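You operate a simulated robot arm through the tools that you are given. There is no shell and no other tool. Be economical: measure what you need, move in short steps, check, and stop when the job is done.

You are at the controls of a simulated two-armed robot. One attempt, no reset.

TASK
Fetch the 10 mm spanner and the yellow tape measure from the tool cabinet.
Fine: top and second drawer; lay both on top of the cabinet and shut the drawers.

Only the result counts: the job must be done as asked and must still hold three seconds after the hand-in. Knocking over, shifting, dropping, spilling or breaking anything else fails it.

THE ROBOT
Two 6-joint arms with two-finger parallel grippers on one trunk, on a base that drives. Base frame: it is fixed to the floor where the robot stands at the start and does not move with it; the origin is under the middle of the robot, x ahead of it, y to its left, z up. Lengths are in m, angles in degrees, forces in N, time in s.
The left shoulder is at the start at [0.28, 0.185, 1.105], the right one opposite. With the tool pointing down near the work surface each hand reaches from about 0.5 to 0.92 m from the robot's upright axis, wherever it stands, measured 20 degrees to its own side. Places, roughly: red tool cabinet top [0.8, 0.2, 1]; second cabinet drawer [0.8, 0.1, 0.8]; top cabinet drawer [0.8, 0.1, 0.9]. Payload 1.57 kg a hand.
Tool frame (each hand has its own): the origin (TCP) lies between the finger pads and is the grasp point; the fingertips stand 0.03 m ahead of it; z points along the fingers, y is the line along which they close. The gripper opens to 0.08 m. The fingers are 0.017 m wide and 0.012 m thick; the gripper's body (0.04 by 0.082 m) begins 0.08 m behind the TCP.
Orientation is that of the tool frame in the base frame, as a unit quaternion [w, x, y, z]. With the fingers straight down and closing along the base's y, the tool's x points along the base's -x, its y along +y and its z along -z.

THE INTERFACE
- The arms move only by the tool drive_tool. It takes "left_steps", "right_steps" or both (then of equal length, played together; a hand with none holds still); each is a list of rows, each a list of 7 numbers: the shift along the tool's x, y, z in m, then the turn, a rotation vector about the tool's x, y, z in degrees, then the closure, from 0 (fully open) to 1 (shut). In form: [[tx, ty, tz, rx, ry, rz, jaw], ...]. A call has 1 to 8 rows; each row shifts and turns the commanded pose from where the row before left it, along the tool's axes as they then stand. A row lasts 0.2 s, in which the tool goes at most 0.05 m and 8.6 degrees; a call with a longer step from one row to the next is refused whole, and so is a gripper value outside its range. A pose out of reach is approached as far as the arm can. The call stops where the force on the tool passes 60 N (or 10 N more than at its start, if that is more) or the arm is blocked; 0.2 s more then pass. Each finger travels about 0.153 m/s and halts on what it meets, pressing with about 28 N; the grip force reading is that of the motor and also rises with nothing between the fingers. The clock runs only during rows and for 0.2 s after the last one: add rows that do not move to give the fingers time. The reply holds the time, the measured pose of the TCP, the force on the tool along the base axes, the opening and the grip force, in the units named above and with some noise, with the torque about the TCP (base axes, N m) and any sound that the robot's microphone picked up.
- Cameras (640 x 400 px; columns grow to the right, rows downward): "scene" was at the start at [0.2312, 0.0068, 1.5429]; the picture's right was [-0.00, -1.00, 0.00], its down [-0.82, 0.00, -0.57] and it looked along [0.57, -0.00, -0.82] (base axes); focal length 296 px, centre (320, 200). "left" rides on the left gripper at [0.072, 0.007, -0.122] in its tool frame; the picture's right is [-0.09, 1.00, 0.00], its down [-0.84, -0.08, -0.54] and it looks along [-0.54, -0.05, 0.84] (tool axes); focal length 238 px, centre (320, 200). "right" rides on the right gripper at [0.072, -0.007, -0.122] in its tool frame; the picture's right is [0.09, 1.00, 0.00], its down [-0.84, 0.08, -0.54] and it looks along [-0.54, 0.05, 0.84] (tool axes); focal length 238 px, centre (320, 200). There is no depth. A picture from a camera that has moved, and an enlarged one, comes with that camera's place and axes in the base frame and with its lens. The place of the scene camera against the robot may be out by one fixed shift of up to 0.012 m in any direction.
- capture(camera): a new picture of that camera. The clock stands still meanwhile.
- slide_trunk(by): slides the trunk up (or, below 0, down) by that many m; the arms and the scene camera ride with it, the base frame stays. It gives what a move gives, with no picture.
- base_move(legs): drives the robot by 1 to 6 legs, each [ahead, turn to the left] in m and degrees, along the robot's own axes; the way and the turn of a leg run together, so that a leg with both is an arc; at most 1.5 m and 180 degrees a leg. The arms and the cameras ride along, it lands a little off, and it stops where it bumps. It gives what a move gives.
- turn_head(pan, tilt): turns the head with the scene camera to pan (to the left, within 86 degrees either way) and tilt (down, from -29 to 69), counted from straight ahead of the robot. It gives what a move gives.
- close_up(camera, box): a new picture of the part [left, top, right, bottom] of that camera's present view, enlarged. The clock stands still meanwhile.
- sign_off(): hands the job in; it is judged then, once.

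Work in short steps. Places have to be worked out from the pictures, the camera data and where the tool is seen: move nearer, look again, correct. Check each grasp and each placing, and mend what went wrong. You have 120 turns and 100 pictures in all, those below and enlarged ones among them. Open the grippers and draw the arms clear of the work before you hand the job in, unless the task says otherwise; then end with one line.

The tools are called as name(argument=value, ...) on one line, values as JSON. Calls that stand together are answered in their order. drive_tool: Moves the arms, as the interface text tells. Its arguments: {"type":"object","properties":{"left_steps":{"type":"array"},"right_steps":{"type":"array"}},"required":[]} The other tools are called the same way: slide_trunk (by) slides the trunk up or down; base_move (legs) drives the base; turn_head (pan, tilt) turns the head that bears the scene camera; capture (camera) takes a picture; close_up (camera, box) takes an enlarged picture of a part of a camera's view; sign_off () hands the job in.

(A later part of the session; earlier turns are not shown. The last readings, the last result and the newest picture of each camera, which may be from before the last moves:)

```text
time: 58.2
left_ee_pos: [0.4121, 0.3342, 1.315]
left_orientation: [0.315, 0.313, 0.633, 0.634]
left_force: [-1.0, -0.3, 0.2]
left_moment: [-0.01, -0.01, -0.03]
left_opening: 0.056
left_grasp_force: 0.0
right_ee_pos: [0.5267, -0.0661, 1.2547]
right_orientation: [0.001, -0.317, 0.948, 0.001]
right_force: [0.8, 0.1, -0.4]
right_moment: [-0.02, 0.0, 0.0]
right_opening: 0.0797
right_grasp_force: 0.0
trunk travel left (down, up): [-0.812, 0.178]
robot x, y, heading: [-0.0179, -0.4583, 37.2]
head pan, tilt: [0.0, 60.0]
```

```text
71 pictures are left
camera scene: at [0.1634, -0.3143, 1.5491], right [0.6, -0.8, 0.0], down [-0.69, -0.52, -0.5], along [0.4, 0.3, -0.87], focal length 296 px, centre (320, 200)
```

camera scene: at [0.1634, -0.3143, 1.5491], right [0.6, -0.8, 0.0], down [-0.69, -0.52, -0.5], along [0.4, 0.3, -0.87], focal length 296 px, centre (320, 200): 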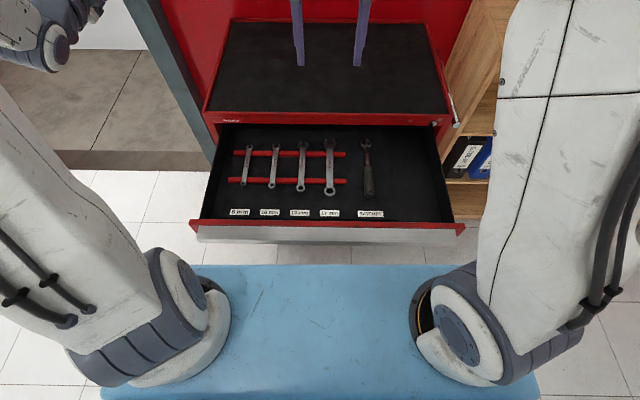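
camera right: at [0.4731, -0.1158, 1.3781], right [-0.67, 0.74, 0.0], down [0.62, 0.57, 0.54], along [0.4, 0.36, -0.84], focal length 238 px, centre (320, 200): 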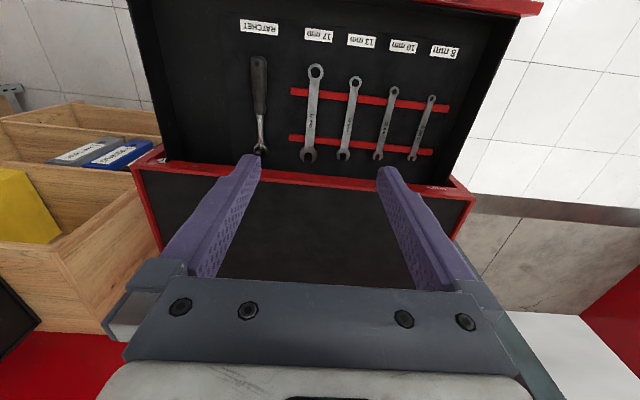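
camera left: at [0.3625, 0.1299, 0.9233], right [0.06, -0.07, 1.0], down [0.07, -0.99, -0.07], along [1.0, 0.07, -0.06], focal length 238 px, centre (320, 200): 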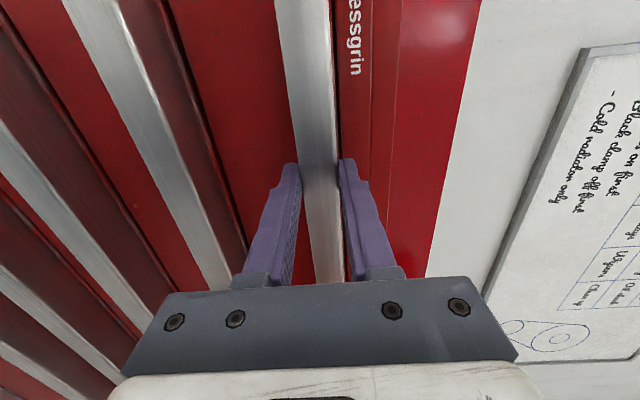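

The wrist camera puts the 10 mm spanner shaft at about F 0.691, L 0.121. Its neighbours are about 70 mm off. I move above it with a narrower opening and look again.

drive_tool(right_steps=[[-0.014, 0.034, 0.02, 0, 0, 0, 0.4], [-0.014, 0.034, 0.02, 0, 0, 0, 0.4], [-0.014, 0.034, 0.03, 0, 0, 0, 0.4], [0, 0.034, 0.03, 0, 0, 0, 0.4], [0, 0, 0.04, 0, 0, 0, 0.4], [0, 0, 0.04, 0, 0, 0, 0.4], [0, 0, 0, 0, 0, 0, 0.4]])

capture(camera="right")

capture(camera="scene")

```text
time: 59.8
left_ee_pos: [0.4112, 0.3329, 1.3148]
left_orientation: [0.314, 0.315, 0.633, 0.634]
left_force: [0.1, 0.4, 0.5]
left_moment: [0.0, -0.02, 0.02]
left_opening: 0.056
left_grasp_force: 0.1
right_ee_pos: [0.4777, 0.0666, 1.0757]
right_orientation: [0.0, -0.317, 0.948, 0.0]
right_force: [-0.2, -0.6, 0.6]
right_moment: [-0.01, 0.02, -0.02]
right_opening: 0.0479
right_grasp_force: 0.2
trunk travel left (down, up): [-0.812, 0.178]
robot x, y, heading: [-0.0157, -0.4604, 36.9]
head pan, tilt: [0.0, 60.0]
```

```text
70 pictures are left
camera right: at [0.4234, 0.0175, 1.1982], right [-0.67, 0.74, 0.0], down [0.62, 0.57, 0.54], along [0.4, 0.37, -0.84], focal length 238 px, centre (320, 200)
```

right: 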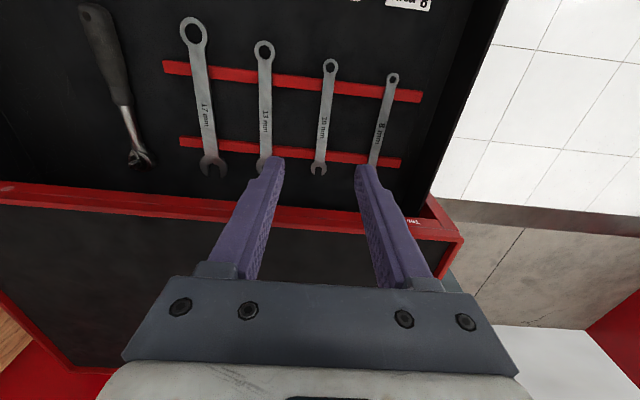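

```text
69 pictures are left
camera scene: at [0.1635, -0.3145, 1.5491], right [0.6, -0.8, 0.0], down [-0.69, -0.52, -0.5], along [0.4, 0.3, -0.87], focal length 296 px, centre (320, 200)
```

scene: 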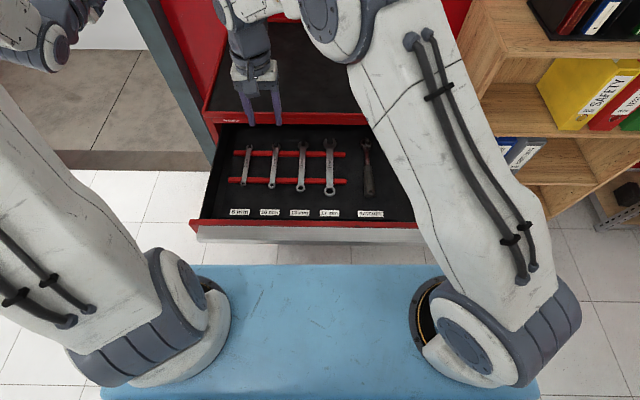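

The spanner runs along F at L≈0.127, with mid-rail at F≈0.694. I correct by +7 mm in L and descend to TCP z≈0.925 to look again.

drive_tool(right_steps=[[-0.004, 0.0068, 0.03, 0, 0, 0, 0.4], [0, 0, 0.04, 0, 0, 0, 0.4], [0, 0, 0.04, 0, 0, 0, 0.4], [0, 0, 0.04, 0, 0, 0, 0.4], [0, 0, 0, 0, 0, 0, 0.4]])

capture(camera="right")

```text
time: 61.0
left_ee_pos: [0.4127, 0.3329, 1.3155]
left_orientation: [0.315, 0.314, 0.633, 0.634]
left_force: [-0.8, 0.6, -0.5]
left_moment: [0.01, -0.02, -0.01]
left_opening: 0.0562
left_grasp_force: 0.1
right_ee_pos: [0.4791, 0.075, 0.927]
right_orientation: [0.0, -0.317, 0.948, 0.0]
right_force: [-0.3, -0.2, 0.1]
right_moment: [-0.02, -0.03, 0.02]
right_opening: 0.0478
right_grasp_force: 0.2
trunk travel left (down, up): [-0.812, 0.178]
robot x, y, heading: [-0.0182, -0.4581, 36.9]
head pan, tilt: [0.0, 60.0]
```

```text
68 pictures are left
camera right: at [0.4245, 0.0254, 1.0478], right [-0.67, 0.74, 0.0], down [0.62, 0.57, 0.54], along [0.4, 0.36, -0.84], focal length 238 px, centre (320, 200)
```

right: 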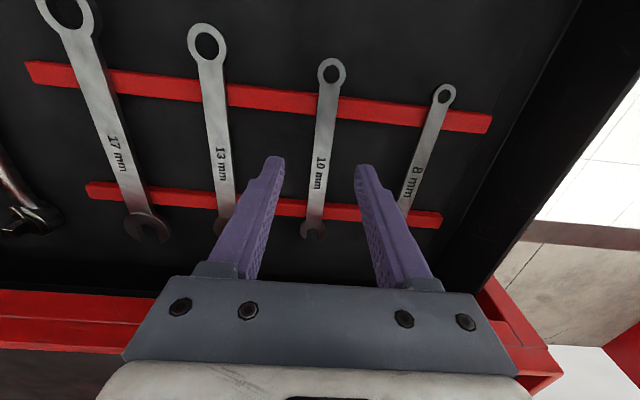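

Well centred on the 10 mm shaft. I descend 20 mm more and check depth.

drive_tool(right_steps=[[0, 0.001, 0.01, 0, 0, 0, 0.4], [0, 0, 0.01, 0, 0, 0, 0.4], [0, 0, 0, 0, 0, 0, 0.4]])

capture(camera="right")

```text
time: 61.8
left_ee_pos: [0.4121, 0.3336, 1.3146]
left_orientation: [0.315, 0.314, 0.633, 0.634]
left_force: [0.1, -0.4, -0.3]
left_moment: [0.04, 0.02, 0.0]
left_opening: 0.0559
left_grasp_force: 0.0
right_ee_pos: [0.4784, 0.0765, 0.9071]
right_orientation: [0.0, -0.317, 0.948, 0.0]
right_force: [-1.4, 1.0, -0.4]
right_moment: [-0.02, -0.02, -0.02]
right_opening: 0.0482
right_grasp_force: 0.2
trunk travel left (down, up): [-0.812, 0.178]
robot x, y, heading: [-0.0166, -0.4623, 36.9]
head pan, tilt: [0.0, 60.0]
```

```text
67 pictures are left
camera right: at [0.4237, 0.0264, 1.0284], right [-0.67, 0.74, 0.0], down [0.62, 0.57, 0.54], along [0.4, 0.37, -0.84], focal length 238 px, centre (320, 200)
```

right: 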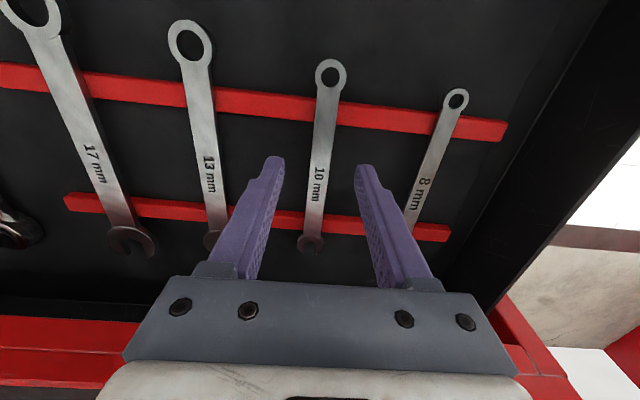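

drive_tool(right_steps=[[0, 0, 0.005, 0, 0, 0, 0.4], [0, 0, 0.005, 0, 0, 0, 0.4], [0, 0, 0.004, 0, 0, 0, 0.4]])

close_up(camera="right", box=[240, 130, 400, 250])

```text
time: 62.6
left_ee_pos: [0.4116, 0.3335, 1.3157]
left_orientation: [0.314, 0.314, 0.633, 0.634]
left_force: [-0.7, 0.5, 0.1]
left_moment: [0.01, 0.0, 0.01]
left_opening: 0.0558
left_grasp_force: 0.0
right_ee_pos: [0.4774, 0.0762, 0.8926]
right_orientation: [0.0, -0.317, 0.948, 0.001]
right_force: [-0.1, 0.5, 0.5]
right_moment: [0.0, -0.01, 0.01]
right_opening: 0.0478
right_grasp_force: 0.2
trunk travel left (down, up): [-0.812, 0.178]
robot x, y, heading: [-0.0188, -0.4574, 37.1]
head pan, tilt: [0.0, 60.0]
```

```text
3.33 times, centred on (320, 190) of right
camera zoom: at [0.4236, 0.0266, 1.0145], right [-0.67, 0.74, 0.0], down [0.62, 0.57, 0.54], along [0.4, 0.37, -0.84], focal length 794 px, centre (320, 233)
```

zoom: 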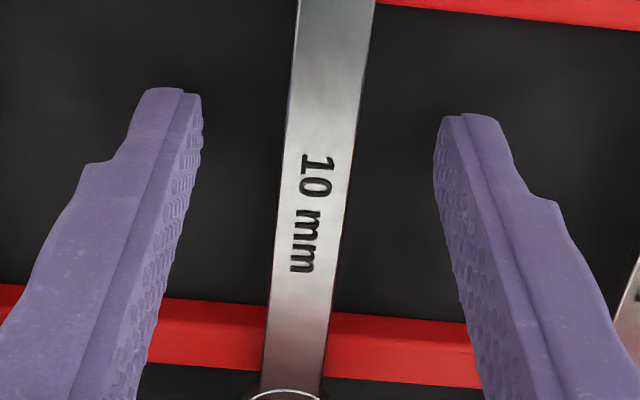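

drive_tool(right_steps=[[0, 0, 0.004, 0, 0, 0, 0.4], [0, 0, 0.004, 0, 0, 0, 0.4], [0, 0, 0, 0, 0, 0, 0.4]])

close_up(camera="right", box=[240, 130, 400, 250])

```text
time: 63.4
left_ee_pos: [0.4114, 0.3333, 1.3161]
left_orientation: [0.314, 0.314, 0.633, 0.635]
left_force: [-0.3, 0.3, 0.2]
left_moment: [0.04, -0.01, 0.02]
left_opening: 0.0559
left_grasp_force: 0.1
right_ee_pos: [0.4783, 0.0759, 0.8871]
right_orientation: [0.002, -0.317, 0.948, 0.002]
right_force: [1.5, -1.7, 22.9]
right_moment: [-0.64, -0.4, -0.06]
right_opening: 0.0494
right_grasp_force: 0.9
trunk travel left (down, up): [-0.812, 0.178]
robot x, y, heading: [-0.0189, -0.4573, 37.0]
head pan, tilt: [0.0, 60.0]
```

```text
3.33 times, centred on (320, 190) of right
camera zoom: at [0.4236, 0.027, 1.0087], right [-0.67, 0.74, 0.0], down [0.62, 0.56, 0.55], along [0.4, 0.37, -0.84], focal length 794 px, centre (320, 233)
```

zoom: 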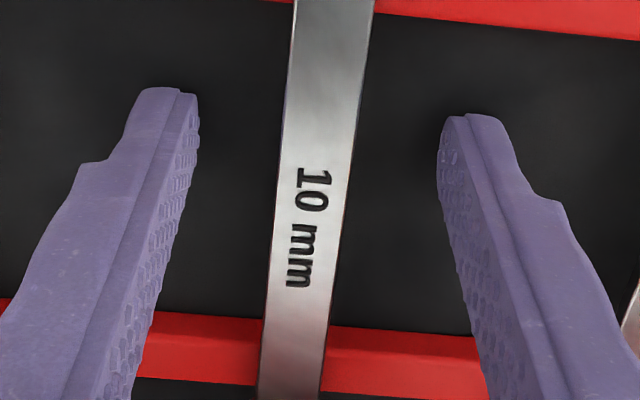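

The fingertips touch the drawer floor at z≈0.857. I lift 4 mm and close on the shaft.

drive_tool(right_steps=[[0, 0, -0.005, 0, 0, 0, 0.4], [0, 0, 0, 0, 0, 0, 0.7], [0, 0, 0, 0, 0, 0, 1], [0, 0, 0, 0, 0, 0, 1], [0, 0, 0, 0, 0, 0, 1]])

capture(camera="right")

```text
time: 64.6
left_ee_pos: [0.412, 0.3328, 1.3154]
left_orientation: [0.314, 0.314, 0.633, 0.634]
left_force: [-0.4, 0.6, 0.1]
left_moment: [0.01, 0.01, 0.0]
left_opening: 0.0559
left_grasp_force: 0.0
right_ee_pos: [0.4773, 0.0758, 0.8895]
right_orientation: [-0.001, -0.317, 0.948, 0.0]
right_force: [0.1, 0.0, 0.2]
right_moment: [-0.05, 0.01, -0.04]
right_opening: 0.0126
right_grasp_force: 28.0
trunk travel left (down, up): [-0.812, 0.178]
robot x, y, heading: [-0.0202, -0.4569, 37.1]
head pan, tilt: [0.0, 60.0]
```

```text
64 pictures are left
camera right: at [0.4231, 0.0265, 1.0112], right [-0.67, 0.74, 0.0], down [0.62, 0.57, 0.54], along [0.4, 0.36, -0.84], focal length 238 px, centre (320, 200)
```

right: 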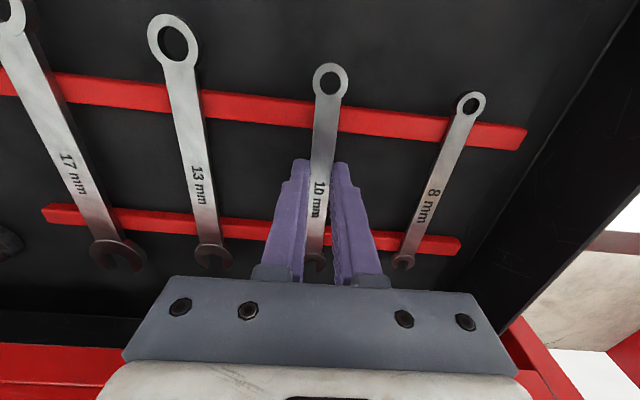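

Gripped at 12.6 mm. I lift straight up and check.

drive_tool(right_steps=[[0, 0, -0.02, 0, 0, 0, 1], [0, 0, -0.03, 0, 0, 0, 1], [0, 0, -0.04, 0, 0, 0, 1], [0, 0, -0.04, 0, 0, 0, 1], [0, 0, -0.04, 0, 0, 0, 1], [0, 0, 0, 0, 0, 0, 1]])

capture(camera="right")

capture(camera="scene")

```text
time: 66.0
left_ee_pos: [0.4104, 0.3322, 1.3155]
left_orientation: [0.315, 0.314, 0.633, 0.634]
left_force: [-0.4, 0.0, 0.5]
left_moment: [-0.02, -0.03, -0.04]
left_opening: 0.0561
left_grasp_force: 0.1
right_ee_pos: [0.477, 0.0755, 1.0586]
right_orientation: [0.0, -0.318, 0.948, 0.0]
right_force: [0.6, 0.5, -0.2]
right_moment: [0.0, -0.03, -0.02]
right_opening: 0.0127
right_grasp_force: 28.2
trunk travel left (down, up): [-0.812, 0.178]
robot x, y, heading: [-0.017, -0.4621, 36.9]
head pan, tilt: [0.0, 60.0]
```

```text
63 pictures are left
camera right: at [0.4226, 0.0258, 1.1813], right [-0.67, 0.74, 0.0], down [0.62, 0.57, 0.54], along [0.4, 0.36, -0.84], focal length 238 px, centre (320, 200)
```

right: 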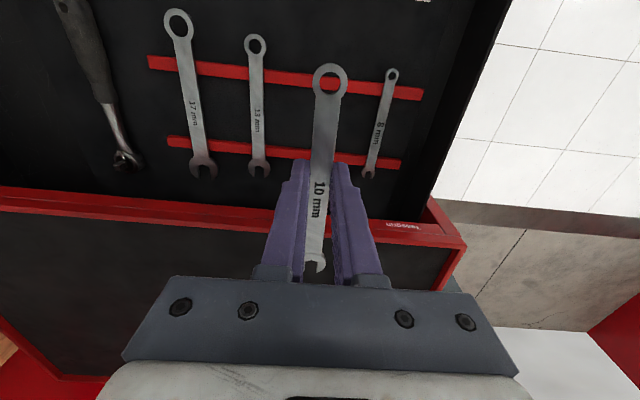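

```text
62 pictures are left
camera scene: at [0.1633, -0.3148, 1.5492], right [0.6, -0.8, 0.0], down [-0.69, -0.52, -0.5], along [0.4, 0.3, -0.87], focal length 296 px, centre (320, 200)
```

scene: 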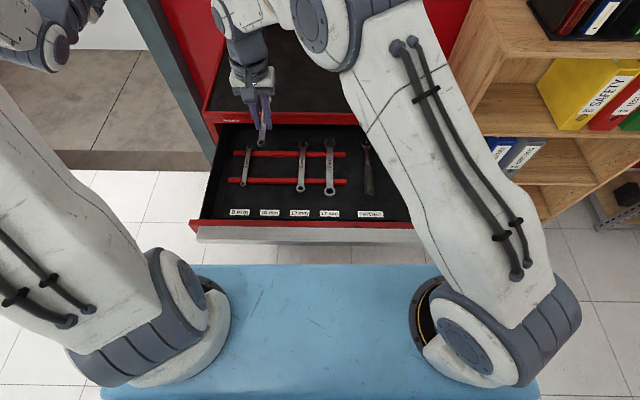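

The 10 mm spanner is in hand. I carry it over the cabinet top to about F 0.89, L -0.05.

drive_tool(right_steps=[[-0.0325, -0.0295, 0, 0, 0, 0, 1], [-0.0325, -0.0295, 0, 0, 0, 0, 1], [-0.0325, -0.0295, 0, 0, 0, 0, 1], [-0.0325, -0.0295, 0, 0, 0, 0, 1], [-0.0325, -0.0295, 0, 0, 0, 0, 1], [-0.0325, -0.0295, 0, 0, 0, 0, 1], [0, 0, 0, 0, 0, 0, 1]])

capture(camera="scene")

capture(camera="right")

```text
time: 67.6
left_ee_pos: [0.4131, 0.3342, 1.3148]
left_orientation: [0.314, 0.314, 0.633, 0.634]
left_force: [-0.2, 0.1, 0.0]
left_moment: [-0.03, -0.03, 0.01]
left_opening: 0.056
left_grasp_force: 0.0
right_ee_pos: [0.7218, 0.0322, 1.0574]
right_orientation: [0.0, -0.319, 0.948, -0.001]
right_force: [-0.5, 0.6, -0.9]
right_moment: [-0.01, 0.0, 0.0]
right_opening: 0.0125
right_grasp_force: 28.3
right hand out of reach, approached as far as the arm can: row 6
trunk travel left (down, up): [-0.812, 0.178]
robot x, y, heading: [-0.0163, -0.4601, 37.0]
head pan, tilt: [0.0, 60.0]
```

```text
61 pictures are left
camera scene: at [0.1635, -0.315, 1.5492], right [0.6, -0.8, 0.0], down [-0.69, -0.52, -0.5], along [0.4, 0.3, -0.87], focal length 296 px, centre (320, 200)
```

scene: 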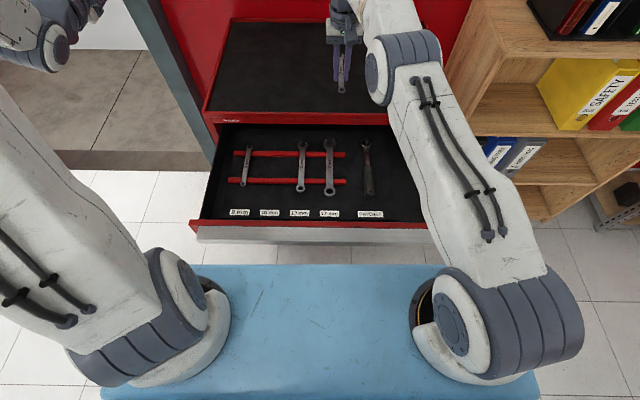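

```text
60 pictures are left
camera right: at [0.669, -0.0177, 1.1794], right [-0.67, 0.74, 0.0], down [0.62, 0.57, 0.54], along [0.4, 0.36, -0.84], focal length 238 px, centre (320, 200)
```

right: 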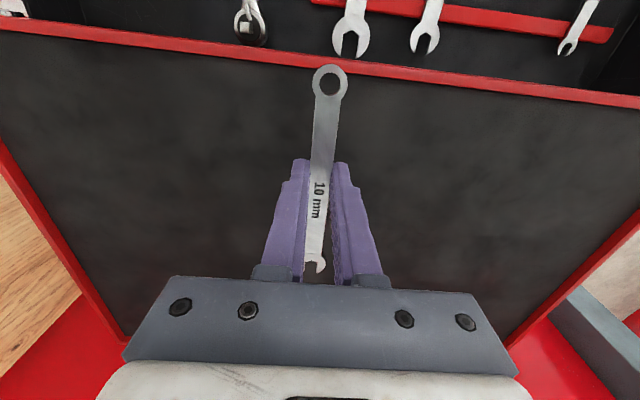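

The right arm is at its reach limit (TCP F 0.864). I drive the base forward 0.05 m so the spanner clears the front rim.

base_move(legs=[[0.05, 0]])

slide_trunk(by=-0.045)

capture(camera="right")

```text
time: 68.5
left_ee_pos: [0.451, 0.3633, 1.3166]
left_orientation: [0.314, 0.314, 0.633, 0.633]
left_force: [-0.4, 0.0, 0.2]
left_moment: [-0.01, 0.01, 0.01]
left_opening: 0.0562
left_grasp_force: 0.0
right_ee_pos: [0.763, 0.0618, 1.0578]
right_orientation: [0.0, -0.318, 0.948, 0.0]
right_force: [-0.1, 0.6, -0.4]
right_moment: [0.04, -0.04, -0.02]
right_opening: 0.0124
right_grasp_force: 27.9
trunk travel left (down, up): [-0.812, 0.178]
robot x, y, heading: [0.0213, -0.4267, 37.2]
head pan, tilt: [0.0, 60.0]
```

```text
time: 69.4
left_ee_pos: [0.4535, 0.3633, 1.2696]
left_orientation: [0.315, 0.314, 0.633, 0.634]
left_force: [0.0, 0.8, -0.4]
left_moment: [0.01, 0.02, -0.03]
left_opening: 0.056
left_grasp_force: 0.1
right_ee_pos: [0.7626, 0.0626, 1.0121]
right_orientation: [0.0, -0.317, 0.948, 0.0]
right_force: [0.1, 0.7, 0.7]
right_moment: [0.01, 0.03, 0.0]
right_opening: 0.0127
right_grasp_force: 27.6
trunk travel left (down, up): [-0.767, 0.223]
robot x, y, heading: [0.0229, -0.4293, 37.2]
head pan, tilt: [0.0, 60.0]
```

```text
59 pictures are left
camera right: at [0.709, 0.0127, 1.1342], right [-0.67, 0.74, 0.0], down [0.62, 0.57, 0.54], along [0.4, 0.36, -0.84], focal length 238 px, centre (320, 200)
```

right: 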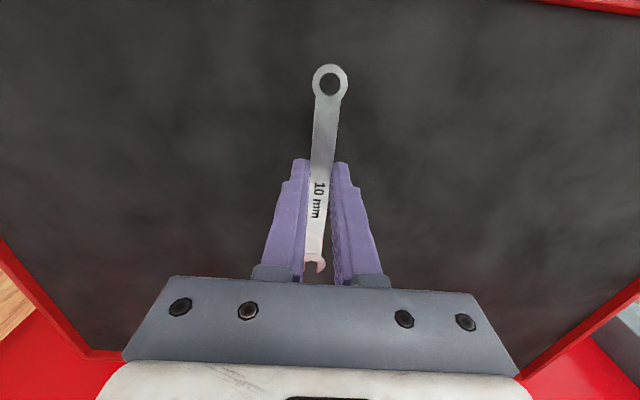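

Well inside the rim now. The tips are at z≈0.982, so I step down gently until they touch.

drive_tool(right_steps=[[0, 0, 0.004, 0, 0, 0, 1], [0, 0, 0.004, 0, 0, 0, 1], [0, 0, 0.004, 0, 0, 0, 1]])

```text
time: 70.2
left_ee_pos: [0.4527, 0.3631, 1.2708]
left_orientation: [0.316, 0.315, 0.632, 0.633]
left_force: [-0.2, 0.0, 1.2]
left_moment: [0.01, 0.01, -0.02]
left_opening: 0.0561
left_grasp_force: 0.0
right_ee_pos: [0.7627, 0.0623, 0.9996]
right_orientation: [0.0, -0.317, 0.949, 0.001]
right_force: [0.6, -0.1, 0.1]
right_moment: [0.0, -0.01, 0.01]
right_opening: 0.0128
right_grasp_force: 28.3
trunk travel left (down, up): [-0.767, 0.223]
robot x, y, heading: [0.0224, -0.4297, 37.1]
head pan, tilt: [0.0, 60.0]
```

drive_tool(right_steps=[[0, 0, 0.003, 0, 0, 0, 1], [0, 0, 0.003, 0, 0, 0, 1], [0, 0, 0, 0, 0, 0, 1]])

close_up(camera="right", box=[240, 50, 400, 290])

```text
time: 71.0
left_ee_pos: [0.4534, 0.3631, 1.2706]
left_orientation: [0.315, 0.316, 0.632, 0.634]
left_force: [-0.8, -0.4, -0.1]
left_moment: [0.0, -0.02, 0.01]
left_opening: 0.0561
left_grasp_force: 0.1
right_ee_pos: [0.763, 0.0625, 0.9942]
right_orientation: [0.0, -0.317, 0.948, 0.0]
right_force: [-0.2, 0.6, -0.2]
right_moment: [0.0, -0.02, 0.0]
right_opening: 0.0128
right_grasp_force: 28.7
trunk travel left (down, up): [-0.767, 0.223]
robot x, y, heading: [0.0237, -0.4265, 36.7]
head pan, tilt: [0.0, 60.0]
```

```text
1.67 times, centred on (320, 170) of right
camera zoom: at [0.7089, 0.0128, 1.1161], right [-0.67, 0.74, 0.0], down [0.62, 0.57, 0.54], along [0.4, 0.36, -0.84], focal length 397 px, centre (320, 250)
```

zoom: 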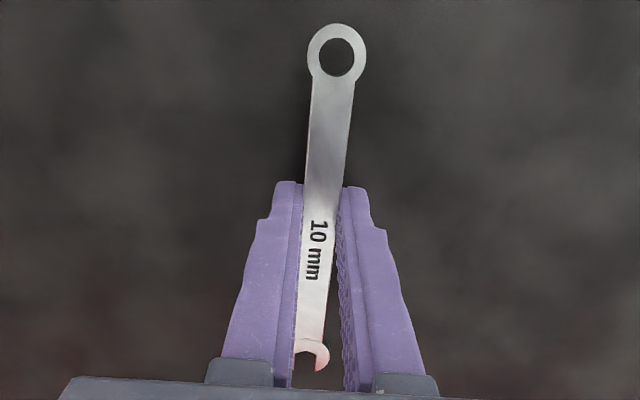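

Still no contact at tip z≈0.964, so I continue in small steps.

drive_tool(right_steps=[[0, 0, 0.003, 0, 0, 0, 1], [0, 0, 0.003, 0, 0, 0, 1], [0, 0, 0.003, 0, 0, 0, 1]])

```text
time: 71.8
left_ee_pos: [0.4514, 0.3629, 1.2708]
left_orientation: [0.316, 0.315, 0.633, 0.633]
left_force: [-0.4, 0.4, 0.4]
left_moment: [0.0, -0.03, 0.0]
left_opening: 0.0557
left_grasp_force: 0.0
right_ee_pos: [0.7624, 0.0623, 0.9907]
right_orientation: [0.003, -0.317, 0.949, 0.001]
right_force: [-3.4, -5.9, 25.8]
right_moment: [-0.38, 0.31, 0.1]
right_opening: 0.0128
right_grasp_force: 27.9
trunk travel left (down, up): [-0.767, 0.223]
robot x, y, heading: [0.0227, -0.4258, 37.0]
head pan, tilt: [0.0, 60.0]
```

Tips are on the mat; the spanner is only a few mm above it. I ease up 3 mm, open, and check.

drive_tool(right_steps=[[0, 0, -0.004, 0, 0, 0, 1], [0, 0, 0, 0, 0, 0, 0.8], [0, 0, 0, 0, 0, 0, 0.6], [0, 0, 0, 0, 0, 0, 0.4], [0, 0, 0, 0, 0, 0, 0.4]])

capture(camera="right")

```text
time: 73.0
left_ee_pos: [0.4525, 0.3629, 1.2717]
left_orientation: [0.316, 0.315, 0.632, 0.633]
left_force: [0.3, -0.8, 0.7]
left_moment: [0.01, 0.01, -0.02]
left_opening: 0.056
left_grasp_force: 0.0
right_ee_pos: [0.7634, 0.0605, 0.9902]
right_orientation: [0.0, -0.316, 0.949, -0.001]
right_force: [-1.2, -2.2, 15.3]
right_moment: [0.25, 0.29, -0.04]
right_opening: 0.0466
right_grasp_force: 0.0
trunk travel left (down, up): [-0.767, 0.223]
robot x, y, heading: [0.0233, -0.4276, 36.9]
head pan, tilt: [0.0, 60.0]
```

```text
57 pictures are left
camera right: at [0.7089, 0.0118, 1.112], right [-0.67, 0.74, 0.0], down [0.62, 0.56, 0.54], along [0.4, 0.36, -0.84], focal length 238 px, centre (320, 200)
```

right: 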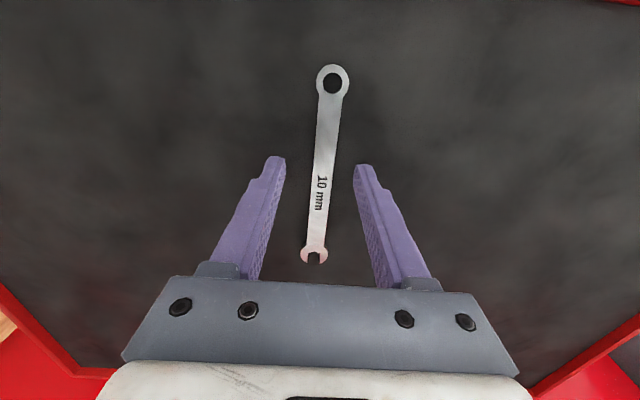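

The spanner is resting flat on the top. I lift the right hand clear and retract it.

drive_tool(right_steps=[[0, 0, -0.03, 0, 0, 0, 0.4], [0, 0, -0.04, 0, 0, 0, 0.4], [0, 0, -0.04, 0, 0, 0, 0.4], [0, 0, -0.04, 0, 0, 0, 0.4], [0.03, -0.03, 0, 0, 0, 0, 0], [0.04, -0.03, 0, 0, 0, 0, 0], [0.04, -0.03, 0, 0, 0, 0, 0], [0.04, -0.03, 0, 0, 0, 0, 0]])

base_move(legs=[[-0.47, 0]])

drive_tool(left_steps=[[-0.04, 0, 0, 0, 0, 0, 0.3], [-0.04, 0, 0, 0, 0, 0, 0.3], [-0.04, 0, 0, 0, 0, 0, 0.3], [-0.04, 0, 0, 0, 0, 0, 0.3], [-0.04, 0, 0, 0, 0, 0, 0.3], [0, 0, 0, 0, 0, 0, 0.3]])

capture(camera="scene")

```text
time: 74.8
left_ee_pos: [0.4528, 0.3656, 1.2693]
left_orientation: [0.316, 0.314, 0.633, 0.633]
left_force: [0.9, 0.1, 0.0]
left_moment: [0.01, 0.03, -0.02]
left_opening: 0.0561
left_grasp_force: 0.0
right_ee_pos: [0.6964, -0.1427, 1.1324]
right_orientation: [0.0, -0.316, 0.949, 0.001]
right_force: [-0.3, 1.1, -0.5]
right_moment: [-0.01, -0.01, -0.04]
right_opening: 0.0801
right_grasp_force: 0.1
right hand out of reach, approached as far as the arm can: row 2, 3, 4
trunk travel left (down, up): [-0.767, 0.223]
robot x, y, heading: [0.0235, -0.4329, 36.9]
head pan, tilt: [0.0, 60.0]
```

```text
time: 77.6
left_ee_pos: [0.0788, 0.0842, 1.2705]
left_orientation: [0.314, 0.314, 0.633, 0.634]
left_force: [-0.4, 0.9, 0.8]
left_moment: [-0.03, -0.03, -0.01]
left_opening: 0.0561
left_grasp_force: 0.1
right_ee_pos: [0.3236, -0.422, 1.1331]
right_orientation: [0.0, -0.318, 0.948, -0.001]
right_force: [0.5, 0.7, -0.2]
right_moment: [-0.02, 0.02, 0.0]
right_opening: 0.08
right_grasp_force: 0.2
trunk travel left (down, up): [-0.767, 0.223]
robot x, y, heading: [-0.3511, -0.7082, 37.2]
head pan, tilt: [0.0, 60.0]
```

```text
time: 79.0
left_ee_pos: [0.199, -0.076, 1.2703]
left_orientation: [0.314, 0.314, 0.633, 0.634]
left_force: [0.4, 0.3, -0.4]
left_moment: [0.01, 0.0, 0.04]
left_opening: 0.0561
left_grasp_force: 0.1
right_ee_pos: [0.3238, -0.4235, 1.1328]
right_orientation: [0.0, -0.318, 0.948, 0.0]
right_force: [-1.0, -0.1, -0.4]
right_moment: [0.01, 0.0, 0.0]
right_opening: 0.0801
right_grasp_force: 0.1
trunk travel left (down, up): [-0.767, 0.223]
robot x, y, heading: [-0.3474, -0.7107, 36.9]
head pan, tilt: [0.0, 60.0]
```

```text
56 pictures are left
camera scene: at [-0.1688, -0.5654, 1.5041], right [0.6, -0.8, 0.0], down [-0.69, -0.52, -0.5], along [0.4, 0.3, -0.87], focal length 296 px, centre (320, 200)
```

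scene: 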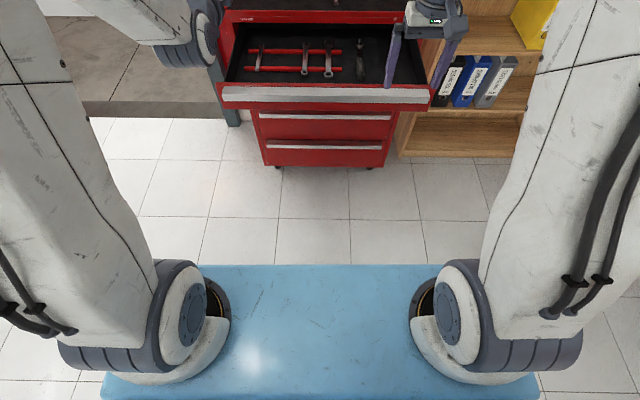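

I close the left fingers, lower the trunk to lip height (z≈0.917), and look before pushing the drawer shut.

slide_trunk(by=-0.353)

turn_head(pan=0, tilt=30)

drive_tool(left_steps=[[0, 0, 0, 0, 0, 0, 1], [0, 0, 0, 0, 0, 0, 1], [0, 0, 0, 0, 0, 0, 1]])

capture(camera="scene")

capture(camera="left")

```text
time: 82.4
left_ee_pos: [0.1992, -0.0752, 0.9176]
left_orientation: [0.315, 0.314, 0.633, 0.634]
left_force: [-0.1, -0.1, 0.1]
left_moment: [0.0, 0.03, 0.0]
left_opening: 0.0558
left_grasp_force: 0.1
right_ee_pos: [0.3245, -0.423, 0.7803]
right_orientation: [-0.001, -0.318, 0.948, 0.0]
right_force: [-0.1, 0.2, -0.7]
right_moment: [-0.02, -0.02, 0.0]
right_opening: 0.0799
right_grasp_force: 0.1
trunk travel left (down, up): [-0.414, 0.576]
robot x, y, heading: [-0.348, -0.7091, 37.0]
head pan, tilt: [0.0, 60.0]
```

```text
time: 83.4
left_ee_pos: [0.1979, -0.075, 0.9175]
left_orientation: [0.315, 0.314, 0.633, 0.634]
left_force: [-0.1, 0.6, 0.5]
left_moment: [-0.02, -0.01, -0.01]
left_opening: 0.0562
left_grasp_force: 0.0
right_ee_pos: [0.3221, -0.4227, 0.7792]
right_orientation: [0.0, -0.318, 0.948, 0.0]
right_force: [-0.4, 1.0, 0.5]
right_moment: [0.01, 0.0, 0.0]
right_opening: 0.08
right_grasp_force: 0.1
trunk travel left (down, up): [-0.414, 0.576]
robot x, y, heading: [-0.3474, -0.7095, 37.5]
head pan, tilt: [0.0, 30.0]
```

```text
time: 84.2
left_ee_pos: [0.1999, -0.075, 0.9171]
left_orientation: [0.315, 0.314, 0.633, 0.634]
left_force: [0.1, 0.2, 0.1]
left_moment: [0.01, -0.01, 0.0]
left_opening: 0.0001
left_grasp_force: 21.4
right_ee_pos: [0.3233, -0.423, 0.7804]
right_orientation: [0.0, -0.318, 0.948, 0.0]
right_force: [0.4, 0.4, 0.1]
right_moment: [0.04, -0.01, 0.0]
right_opening: 0.0801
right_grasp_force: 0.0
trunk travel left (down, up): [-0.414, 0.576]
robot x, y, heading: [-0.3459, -0.7087, 37.1]
head pan, tilt: [0.0, 30.0]
```

```text
55 pictures are left
camera scene: at [-0.15, -0.5509, 1.1932], right [0.6, -0.8, 0.0], down [-0.4, -0.3, -0.87], along [0.69, 0.52, -0.5], focal length 296 px, centre (320, 200)
```

scene: 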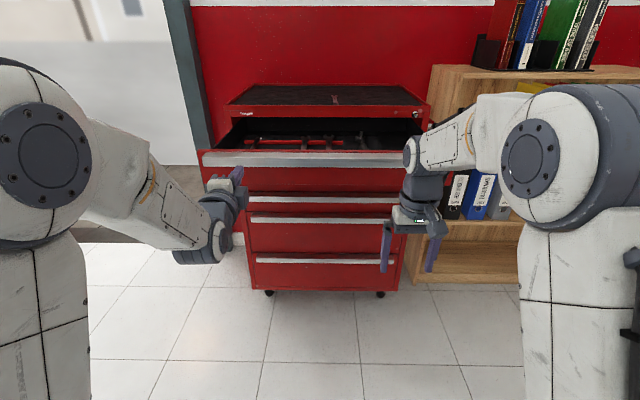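

```text
54 pictures are left
camera left: at [0.0577, -0.0911, 0.9237], right [0.05, -0.07, 1.0], down [0.07, -0.99, -0.08], along [1.0, 0.08, -0.05], focal length 238 px, centre (320, 200)
```

left: 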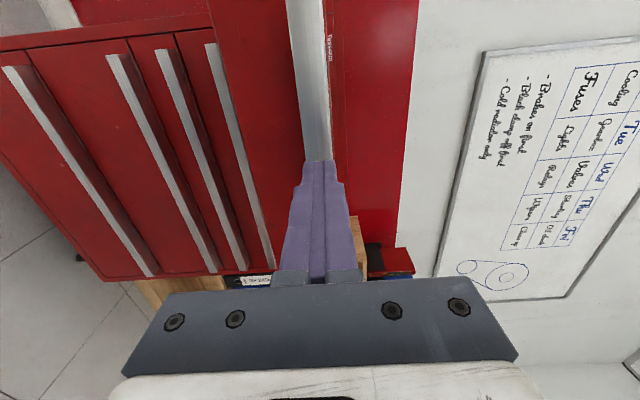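

The closed fingers are aligned with the lip. I push the drawer by driving forward 0.30 m.

base_move(legs=[[0.3, 0]])

capture(camera="scene")

```text
time: 86.2
left_ee_pos: [0.4421, 0.1029, 0.9171]
left_orientation: [0.316, 0.315, 0.632, 0.634]
left_force: [0.7, 0.3, 1.1]
left_moment: [-0.01, -0.02, 0.0]
left_opening: 0.0
left_grasp_force: 21.1
right_ee_pos: [0.5638, -0.2449, 0.7797]
right_orientation: [0.0, -0.317, 0.949, 0.0]
right_force: [0.5, -0.4, 0.0]
right_moment: [0.03, 0.0, 0.0]
right_opening: 0.0798
right_grasp_force: 0.1
trunk travel left (down, up): [-0.414, 0.576]
robot x, y, heading: [-0.1088, -0.527, 36.9]
head pan, tilt: [0.0, 30.0]
```

```text
53 pictures are left
camera scene: at [0.0908, -0.3707, 1.1932], right [0.6, -0.8, 0.0], down [-0.4, -0.3, -0.87], along [0.69, 0.52, -0.5], focal length 296 px, centre (320, 200)
```

scene: 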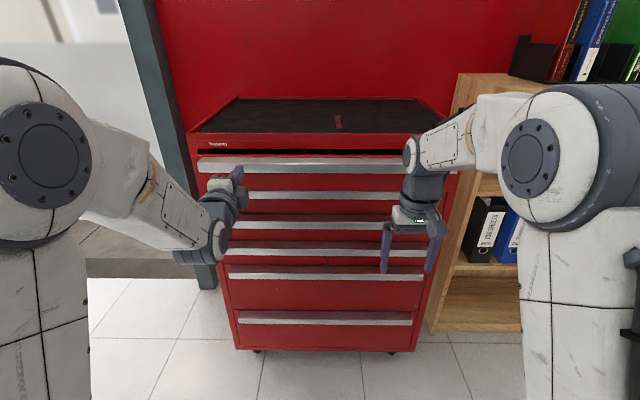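

Nearly shut. I finish with the arm in small steps and read the force.

drive_tool(left_steps=[[0, 0, 0.015, 0, 0, 0, 1], [0, 0, 0.015, 0, 0, 0, 1], [0, 0, 0.012, 0, 0, 0, 1], [0, 0, 0.01, 0, 0, 0, 1], [0, 0, 0.005, 0, 0, 0, 1], [0, 0, 0.005, 0, 0, 0, 1]])

capture(camera="scene")

```text
time: 87.6
left_ee_pos: [0.4866, 0.1365, 0.9182]
left_orientation: [0.316, 0.315, 0.633, 0.633]
left_force: [-25.1, -20.2, 5.2]
left_moment: [0.03, -0.17, -0.3]
left_opening: 0.0001
left_grasp_force: 21.7
right_ee_pos: [0.5621, -0.2439, 0.7802]
right_orientation: [0.0, -0.317, 0.948, 0.0]
right_force: [0.0, -0.5, 0.2]
right_moment: [0.01, 0.02, 0.0]
right_opening: 0.08
right_grasp_force: 0.0
trunk travel left (down, up): [-0.414, 0.576]
robot x, y, heading: [-0.1096, -0.5266, 36.8]
head pan, tilt: [0.0, 30.0]
stopped in row 6 (left hand): the force on the tool passed its limit at 74 N (the readings are from after the stop); the commanded pose is now the measured one
```

```text
52 pictures are left
camera scene: at [0.0889, -0.3718, 1.1937], right [0.6, -0.8, 0.0], down [-0.4, -0.3, -0.87], along [0.69, 0.52, -0.5], focal length 296 px, centre (320, 200)
```

scene: 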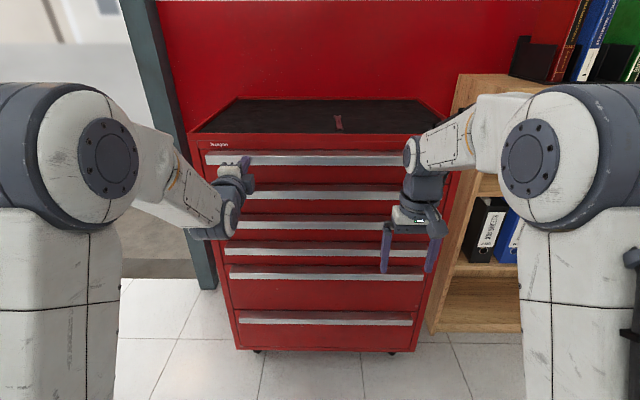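

The top drawer is shut: it hit the hard stop with the tip at F 0.769. Next is the second drawer: I back off 60 mm, open the fingers, lower 87 mm and look.

drive_tool(left_steps=[[0, 0, -0.03, 0, 0, 0, 0.3], [0, 0, -0.03, 0, 0, 0, 0.3], [0, 0, 0, 0, 0, 0, 0.3]])

slide_trunk(by=-0.087)

capture(camera="left")

```text
time: 88.4
left_ee_pos: [0.4389, 0.1026, 0.9154]
left_orientation: [0.315, 0.316, 0.635, 0.631]
left_force: [-0.1, 1.1, 0.1]
left_moment: [0.03, 0.0, -0.04]
left_opening: 0.0561
left_grasp_force: 0.1
right_ee_pos: [0.5632, -0.2437, 0.7797]
right_orientation: [0.0, -0.318, 0.948, 0.0]
right_force: [0.3, -0.5, -0.4]
right_moment: [-0.01, 0.02, -0.03]
right_opening: 0.08
right_grasp_force: 0.0
trunk travel left (down, up): [-0.414, 0.576]
robot x, y, heading: [-0.1094, -0.531, 37.3]
head pan, tilt: [0.0, 30.0]
```

```text
time: 89.6
left_ee_pos: [0.4393, 0.1032, 0.8288]
left_orientation: [0.314, 0.316, 0.634, 0.632]
left_force: [0.9, 0.9, 0.3]
left_moment: [0.01, 0.04, -0.01]
left_opening: 0.0559
left_grasp_force: 0.1
right_ee_pos: [0.5641, -0.2429, 0.6923]
right_orientation: [0.0, -0.317, 0.949, 0.0]
right_force: [0.7, 0.1, -0.9]
right_moment: [-0.01, 0.0, -0.04]
right_opening: 0.0799
right_grasp_force: 0.0
trunk travel left (down, up): [-0.327, 0.663]
robot x, y, heading: [-0.1088, -0.5263, 37.1]
head pan, tilt: [0.0, 30.0]
```

```text
51 pictures are left
camera left: at [0.2975, 0.0874, 0.8349], right [0.06, -0.07, 1.0], down [0.07, -0.99, -0.07], along [1.0, 0.07, -0.05], focal length 238 px, centre (320, 200)
```

left: 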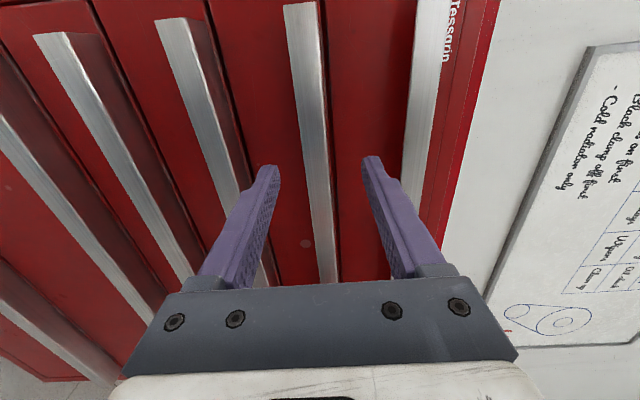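

The second lip is at z≈0.822. I move down 6 mm, forward 0.076 m, and pinch.

drive_tool(left_steps=[[0, -0.006, 0.02, 0, 0, 0, 0.3], [0, 0, 0.02, 0, 0, 0, 0.3], [0, 0, 0.02, 0, 0, 0, 0.3], [0, 0, 0.016, 0, 0, 0, 0.3], [0, 0, 0, 0, 0, 0, 0.6], [0, 0, 0, 0, 0, 0, 1], [0, 0, 0, 0, 0, 0, 1], [0, 0, 0, 0, 0, 0, 1]])

capture(camera="left")

```text
time: 91.4
left_ee_pos: [0.5, 0.1489, 0.8233]
left_orientation: [0.315, 0.316, 0.634, 0.632]
left_force: [-0.1, 2.2, 2.7]
left_moment: [0.58, -0.22, -0.06]
left_opening: 0.0237
left_grasp_force: 35.6
right_ee_pos: [0.5637, -0.2438, 0.6929]
right_orientation: [0.0, -0.317, 0.948, 0.0]
right_force: [0.5, 0.0, 0.7]
right_moment: [-0.01, 0.01, -0.02]
right_opening: 0.08
right_grasp_force: 0.1
trunk travel left (down, up): [-0.327, 0.663]
robot x, y, heading: [-0.1082, -0.5313, 36.7]
head pan, tilt: [0.0, 30.0]
```

```text
50 pictures are left
camera left: at [0.3584, 0.1332, 0.8293], right [0.06, -0.07, 1.0], down [0.07, -0.99, -0.08], along [1.0, 0.07, -0.05], focal length 238 px, centre (320, 200)
```

left: 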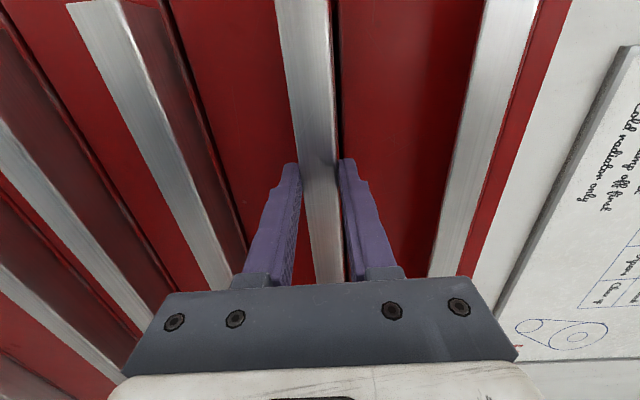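

Good grip, with little vertical load. I pull by driving back 0.15, then 0.16 more.

base_move(legs=[[-0.15, 0]])

base_move(legs=[[-0.15, 0]])

capture(camera="scene")

```text
time: 92.8
left_ee_pos: [0.3769, 0.06, 0.8222]
left_orientation: [0.315, 0.314, 0.635, 0.632]
left_force: [-11.8, 14.7, 4.8]
left_moment: [0.63, -0.22, 0.81]
left_opening: 0.0234
left_grasp_force: 36.0
right_ee_pos: [0.4419, -0.3346, 0.6935]
right_orientation: [0.0, -0.317, 0.948, -0.001]
right_force: [0.3, 1.1, 0.3]
right_moment: [-0.01, 0.02, 0.01]
right_opening: 0.0801
right_grasp_force: 0.1
trunk travel left (down, up): [-0.327, 0.663]
robot x, y, heading: [-0.2304, -0.618, 36.5]
head pan, tilt: [0.0, 30.0]
```

```text
time: 94.2
left_ee_pos: [0.2555, -0.029, 0.8222]
left_orientation: [0.314, 0.311, 0.635, 0.633]
left_force: [-10.5, 13.8, -0.1]
left_moment: [0.67, -0.08, 0.6]
left_opening: 0.0239
left_grasp_force: 35.9
right_ee_pos: [0.3216, -0.4241, 0.6929]
right_orientation: [0.0, -0.317, 0.948, -0.001]
right_force: [-0.4, -0.3, -0.4]
right_moment: [0.03, -0.03, 0.0]
right_opening: 0.0801
right_grasp_force: 0.1
trunk travel left (down, up): [-0.327, 0.663]
robot x, y, heading: [-0.3478, -0.7093, 37.1]
head pan, tilt: [0.0, 30.0]
```

```text
49 pictures are left
camera scene: at [-0.1515, -0.5516, 1.1062], right [0.6, -0.8, 0.0], down [-0.4, -0.3, -0.87], along [0.69, 0.52, -0.5], focal length 296 px, centre (320, 200)
```

scene: 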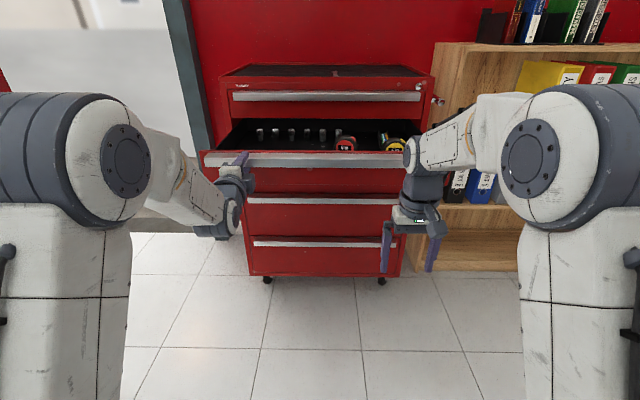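

The second drawer is open about 0.31 m, with a red and a yellow tape measure visible. I release, back off and raise the trunk.

drive_tool(left_steps=[[0, 0, 0, 0, 0, 0, 0.3], [0, 0, 0, 0, 0, 0, 0.3], [0, 0, -0.03, 0, 0, 0, 0.3], [0, 0, -0.03, 0, 0, 0, 0.3], [0, 0, -0.02, 0, 0, 0, 0.3]])

slide_trunk(by=0.4)

base_move(legs=[[0.3, 0]])

turn_head(pan=0, tilt=55)

capture(camera="scene")

```text
time: 95.4
left_ee_pos: [0.1916, -0.0783, 0.8226]
left_orientation: [0.315, 0.311, 0.636, 0.632]
left_force: [0.1, -0.3, 0.1]
left_moment: [-0.05, -0.01, -0.02]
left_opening: 0.0559
left_grasp_force: 0.0
right_ee_pos: [0.3226, -0.425, 0.692]
right_orientation: [0.0, -0.317, 0.948, 0.0]
right_force: [-0.6, -0.4, -0.5]
right_moment: [0.0, 0.01, -0.02]
right_opening: 0.0798
right_grasp_force: 0.1
trunk travel left (down, up): [-0.327, 0.663]
robot x, y, heading: [-0.349, -0.7103, 36.9]
head pan, tilt: [0.0, 30.0]
```

```text
time: 99.2
left_ee_pos: [0.1924, -0.078, 1.2222]
left_orientation: [0.315, 0.312, 0.635, 0.633]
left_force: [0.0, 0.5, 0.2]
left_moment: [-0.04, -0.01, 0.01]
left_opening: 0.0555
left_grasp_force: 0.1
right_ee_pos: [0.3223, -0.4244, 1.0919]
right_orientation: [0.0, -0.318, 0.948, 0.0]
right_force: [0.6, 0.4, 1.0]
right_moment: [-0.01, -0.01, 0.06]
right_opening: 0.08
right_grasp_force: 0.1
trunk travel left (down, up): [-0.727, 0.263]
robot x, y, heading: [-0.3506, -0.7087, 36.9]
head pan, tilt: [0.0, 30.0]
```

```text
time: 101.3
left_ee_pos: [0.4324, 0.1026, 1.2227]
left_orientation: [0.315, 0.311, 0.636, 0.633]
left_force: [-0.3, -0.2, 0.4]
left_moment: [-0.01, -0.01, -0.02]
left_opening: 0.0561
left_grasp_force: 0.0
right_ee_pos: [0.5637, -0.243, 1.0923]
right_orientation: [0.0, -0.318, 0.948, 0.0]
right_force: [0.0, -0.2, 1.0]
right_moment: [0.03, 0.02, 0.01]
right_opening: 0.0799
right_grasp_force: 0.1
trunk travel left (down, up): [-0.727, 0.263]
robot x, y, heading: [-0.1093, -0.5308, 36.9]
head pan, tilt: [0.0, 30.0]
```

```text
time: 102.2
left_ee_pos: [0.4327, 0.1037, 1.2231]
left_orientation: [0.314, 0.312, 0.635, 0.632]
left_force: [0.2, 0.0, 0.4]
left_moment: [0.04, 0.0, 0.02]
left_opening: 0.0561
left_grasp_force: 0.0
right_ee_pos: [0.5628, -0.2432, 1.0916]
right_orientation: [0.0, -0.317, 0.948, 0.0]
right_force: [0.7, 0.5, 0.8]
right_moment: [0.0, 0.01, -0.03]
right_opening: 0.0801
right_grasp_force: 0.1
trunk travel left (down, up): [-0.727, 0.263]
robot x, y, heading: [-0.1101, -0.5312, 36.7]
head pan, tilt: [0.0, 55.0]
```

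```text
48 pictures are left
camera scene: at [0.0751, -0.3814, 1.4703], right [0.6, -0.8, 0.0], down [-0.65, -0.49, -0.57], along [0.46, 0.35, -0.82], focal length 296 px, centre (320, 200)
```

scene: 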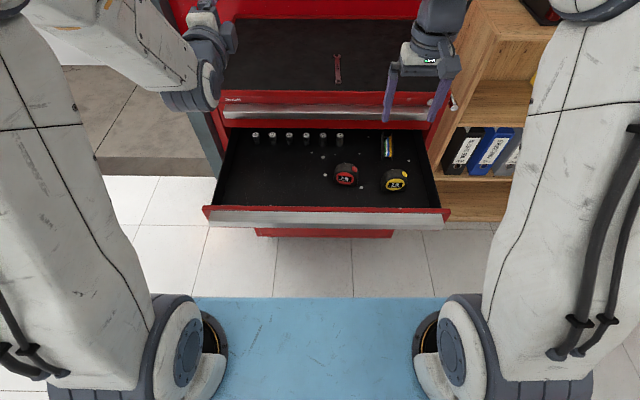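

close_up(camera="scene", box=[310, 120, 450, 210])

capture(camera="right")

```text
4.44 times, centred on (380, 165) of scene
camera zoom: at [0.0751, -0.3814, 1.4703], right [0.6, -0.8, 0.0], down [-0.65, -0.49, -0.57], along [0.46, 0.35, -0.82], focal length 1314 px, centre (53, 356)
```

zoom: 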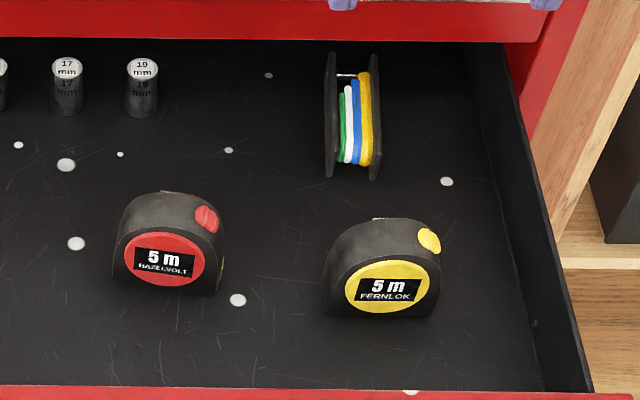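

```text
46 pictures are left
camera right: at [0.5094, -0.2922, 1.2146], right [-0.67, 0.74, 0.0], down [0.62, 0.57, 0.54], along [0.4, 0.36, -0.84], focal length 238 px, centre (320, 200)
```

right: 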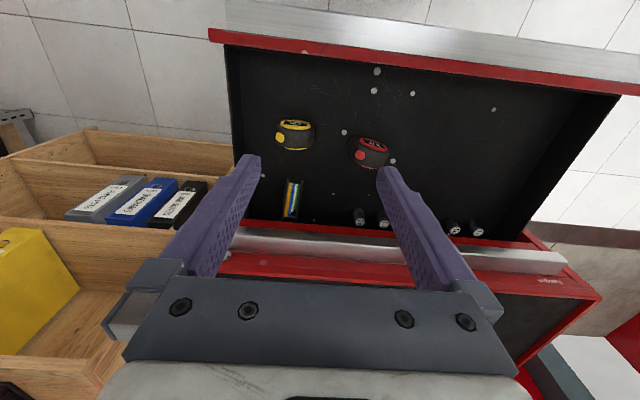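

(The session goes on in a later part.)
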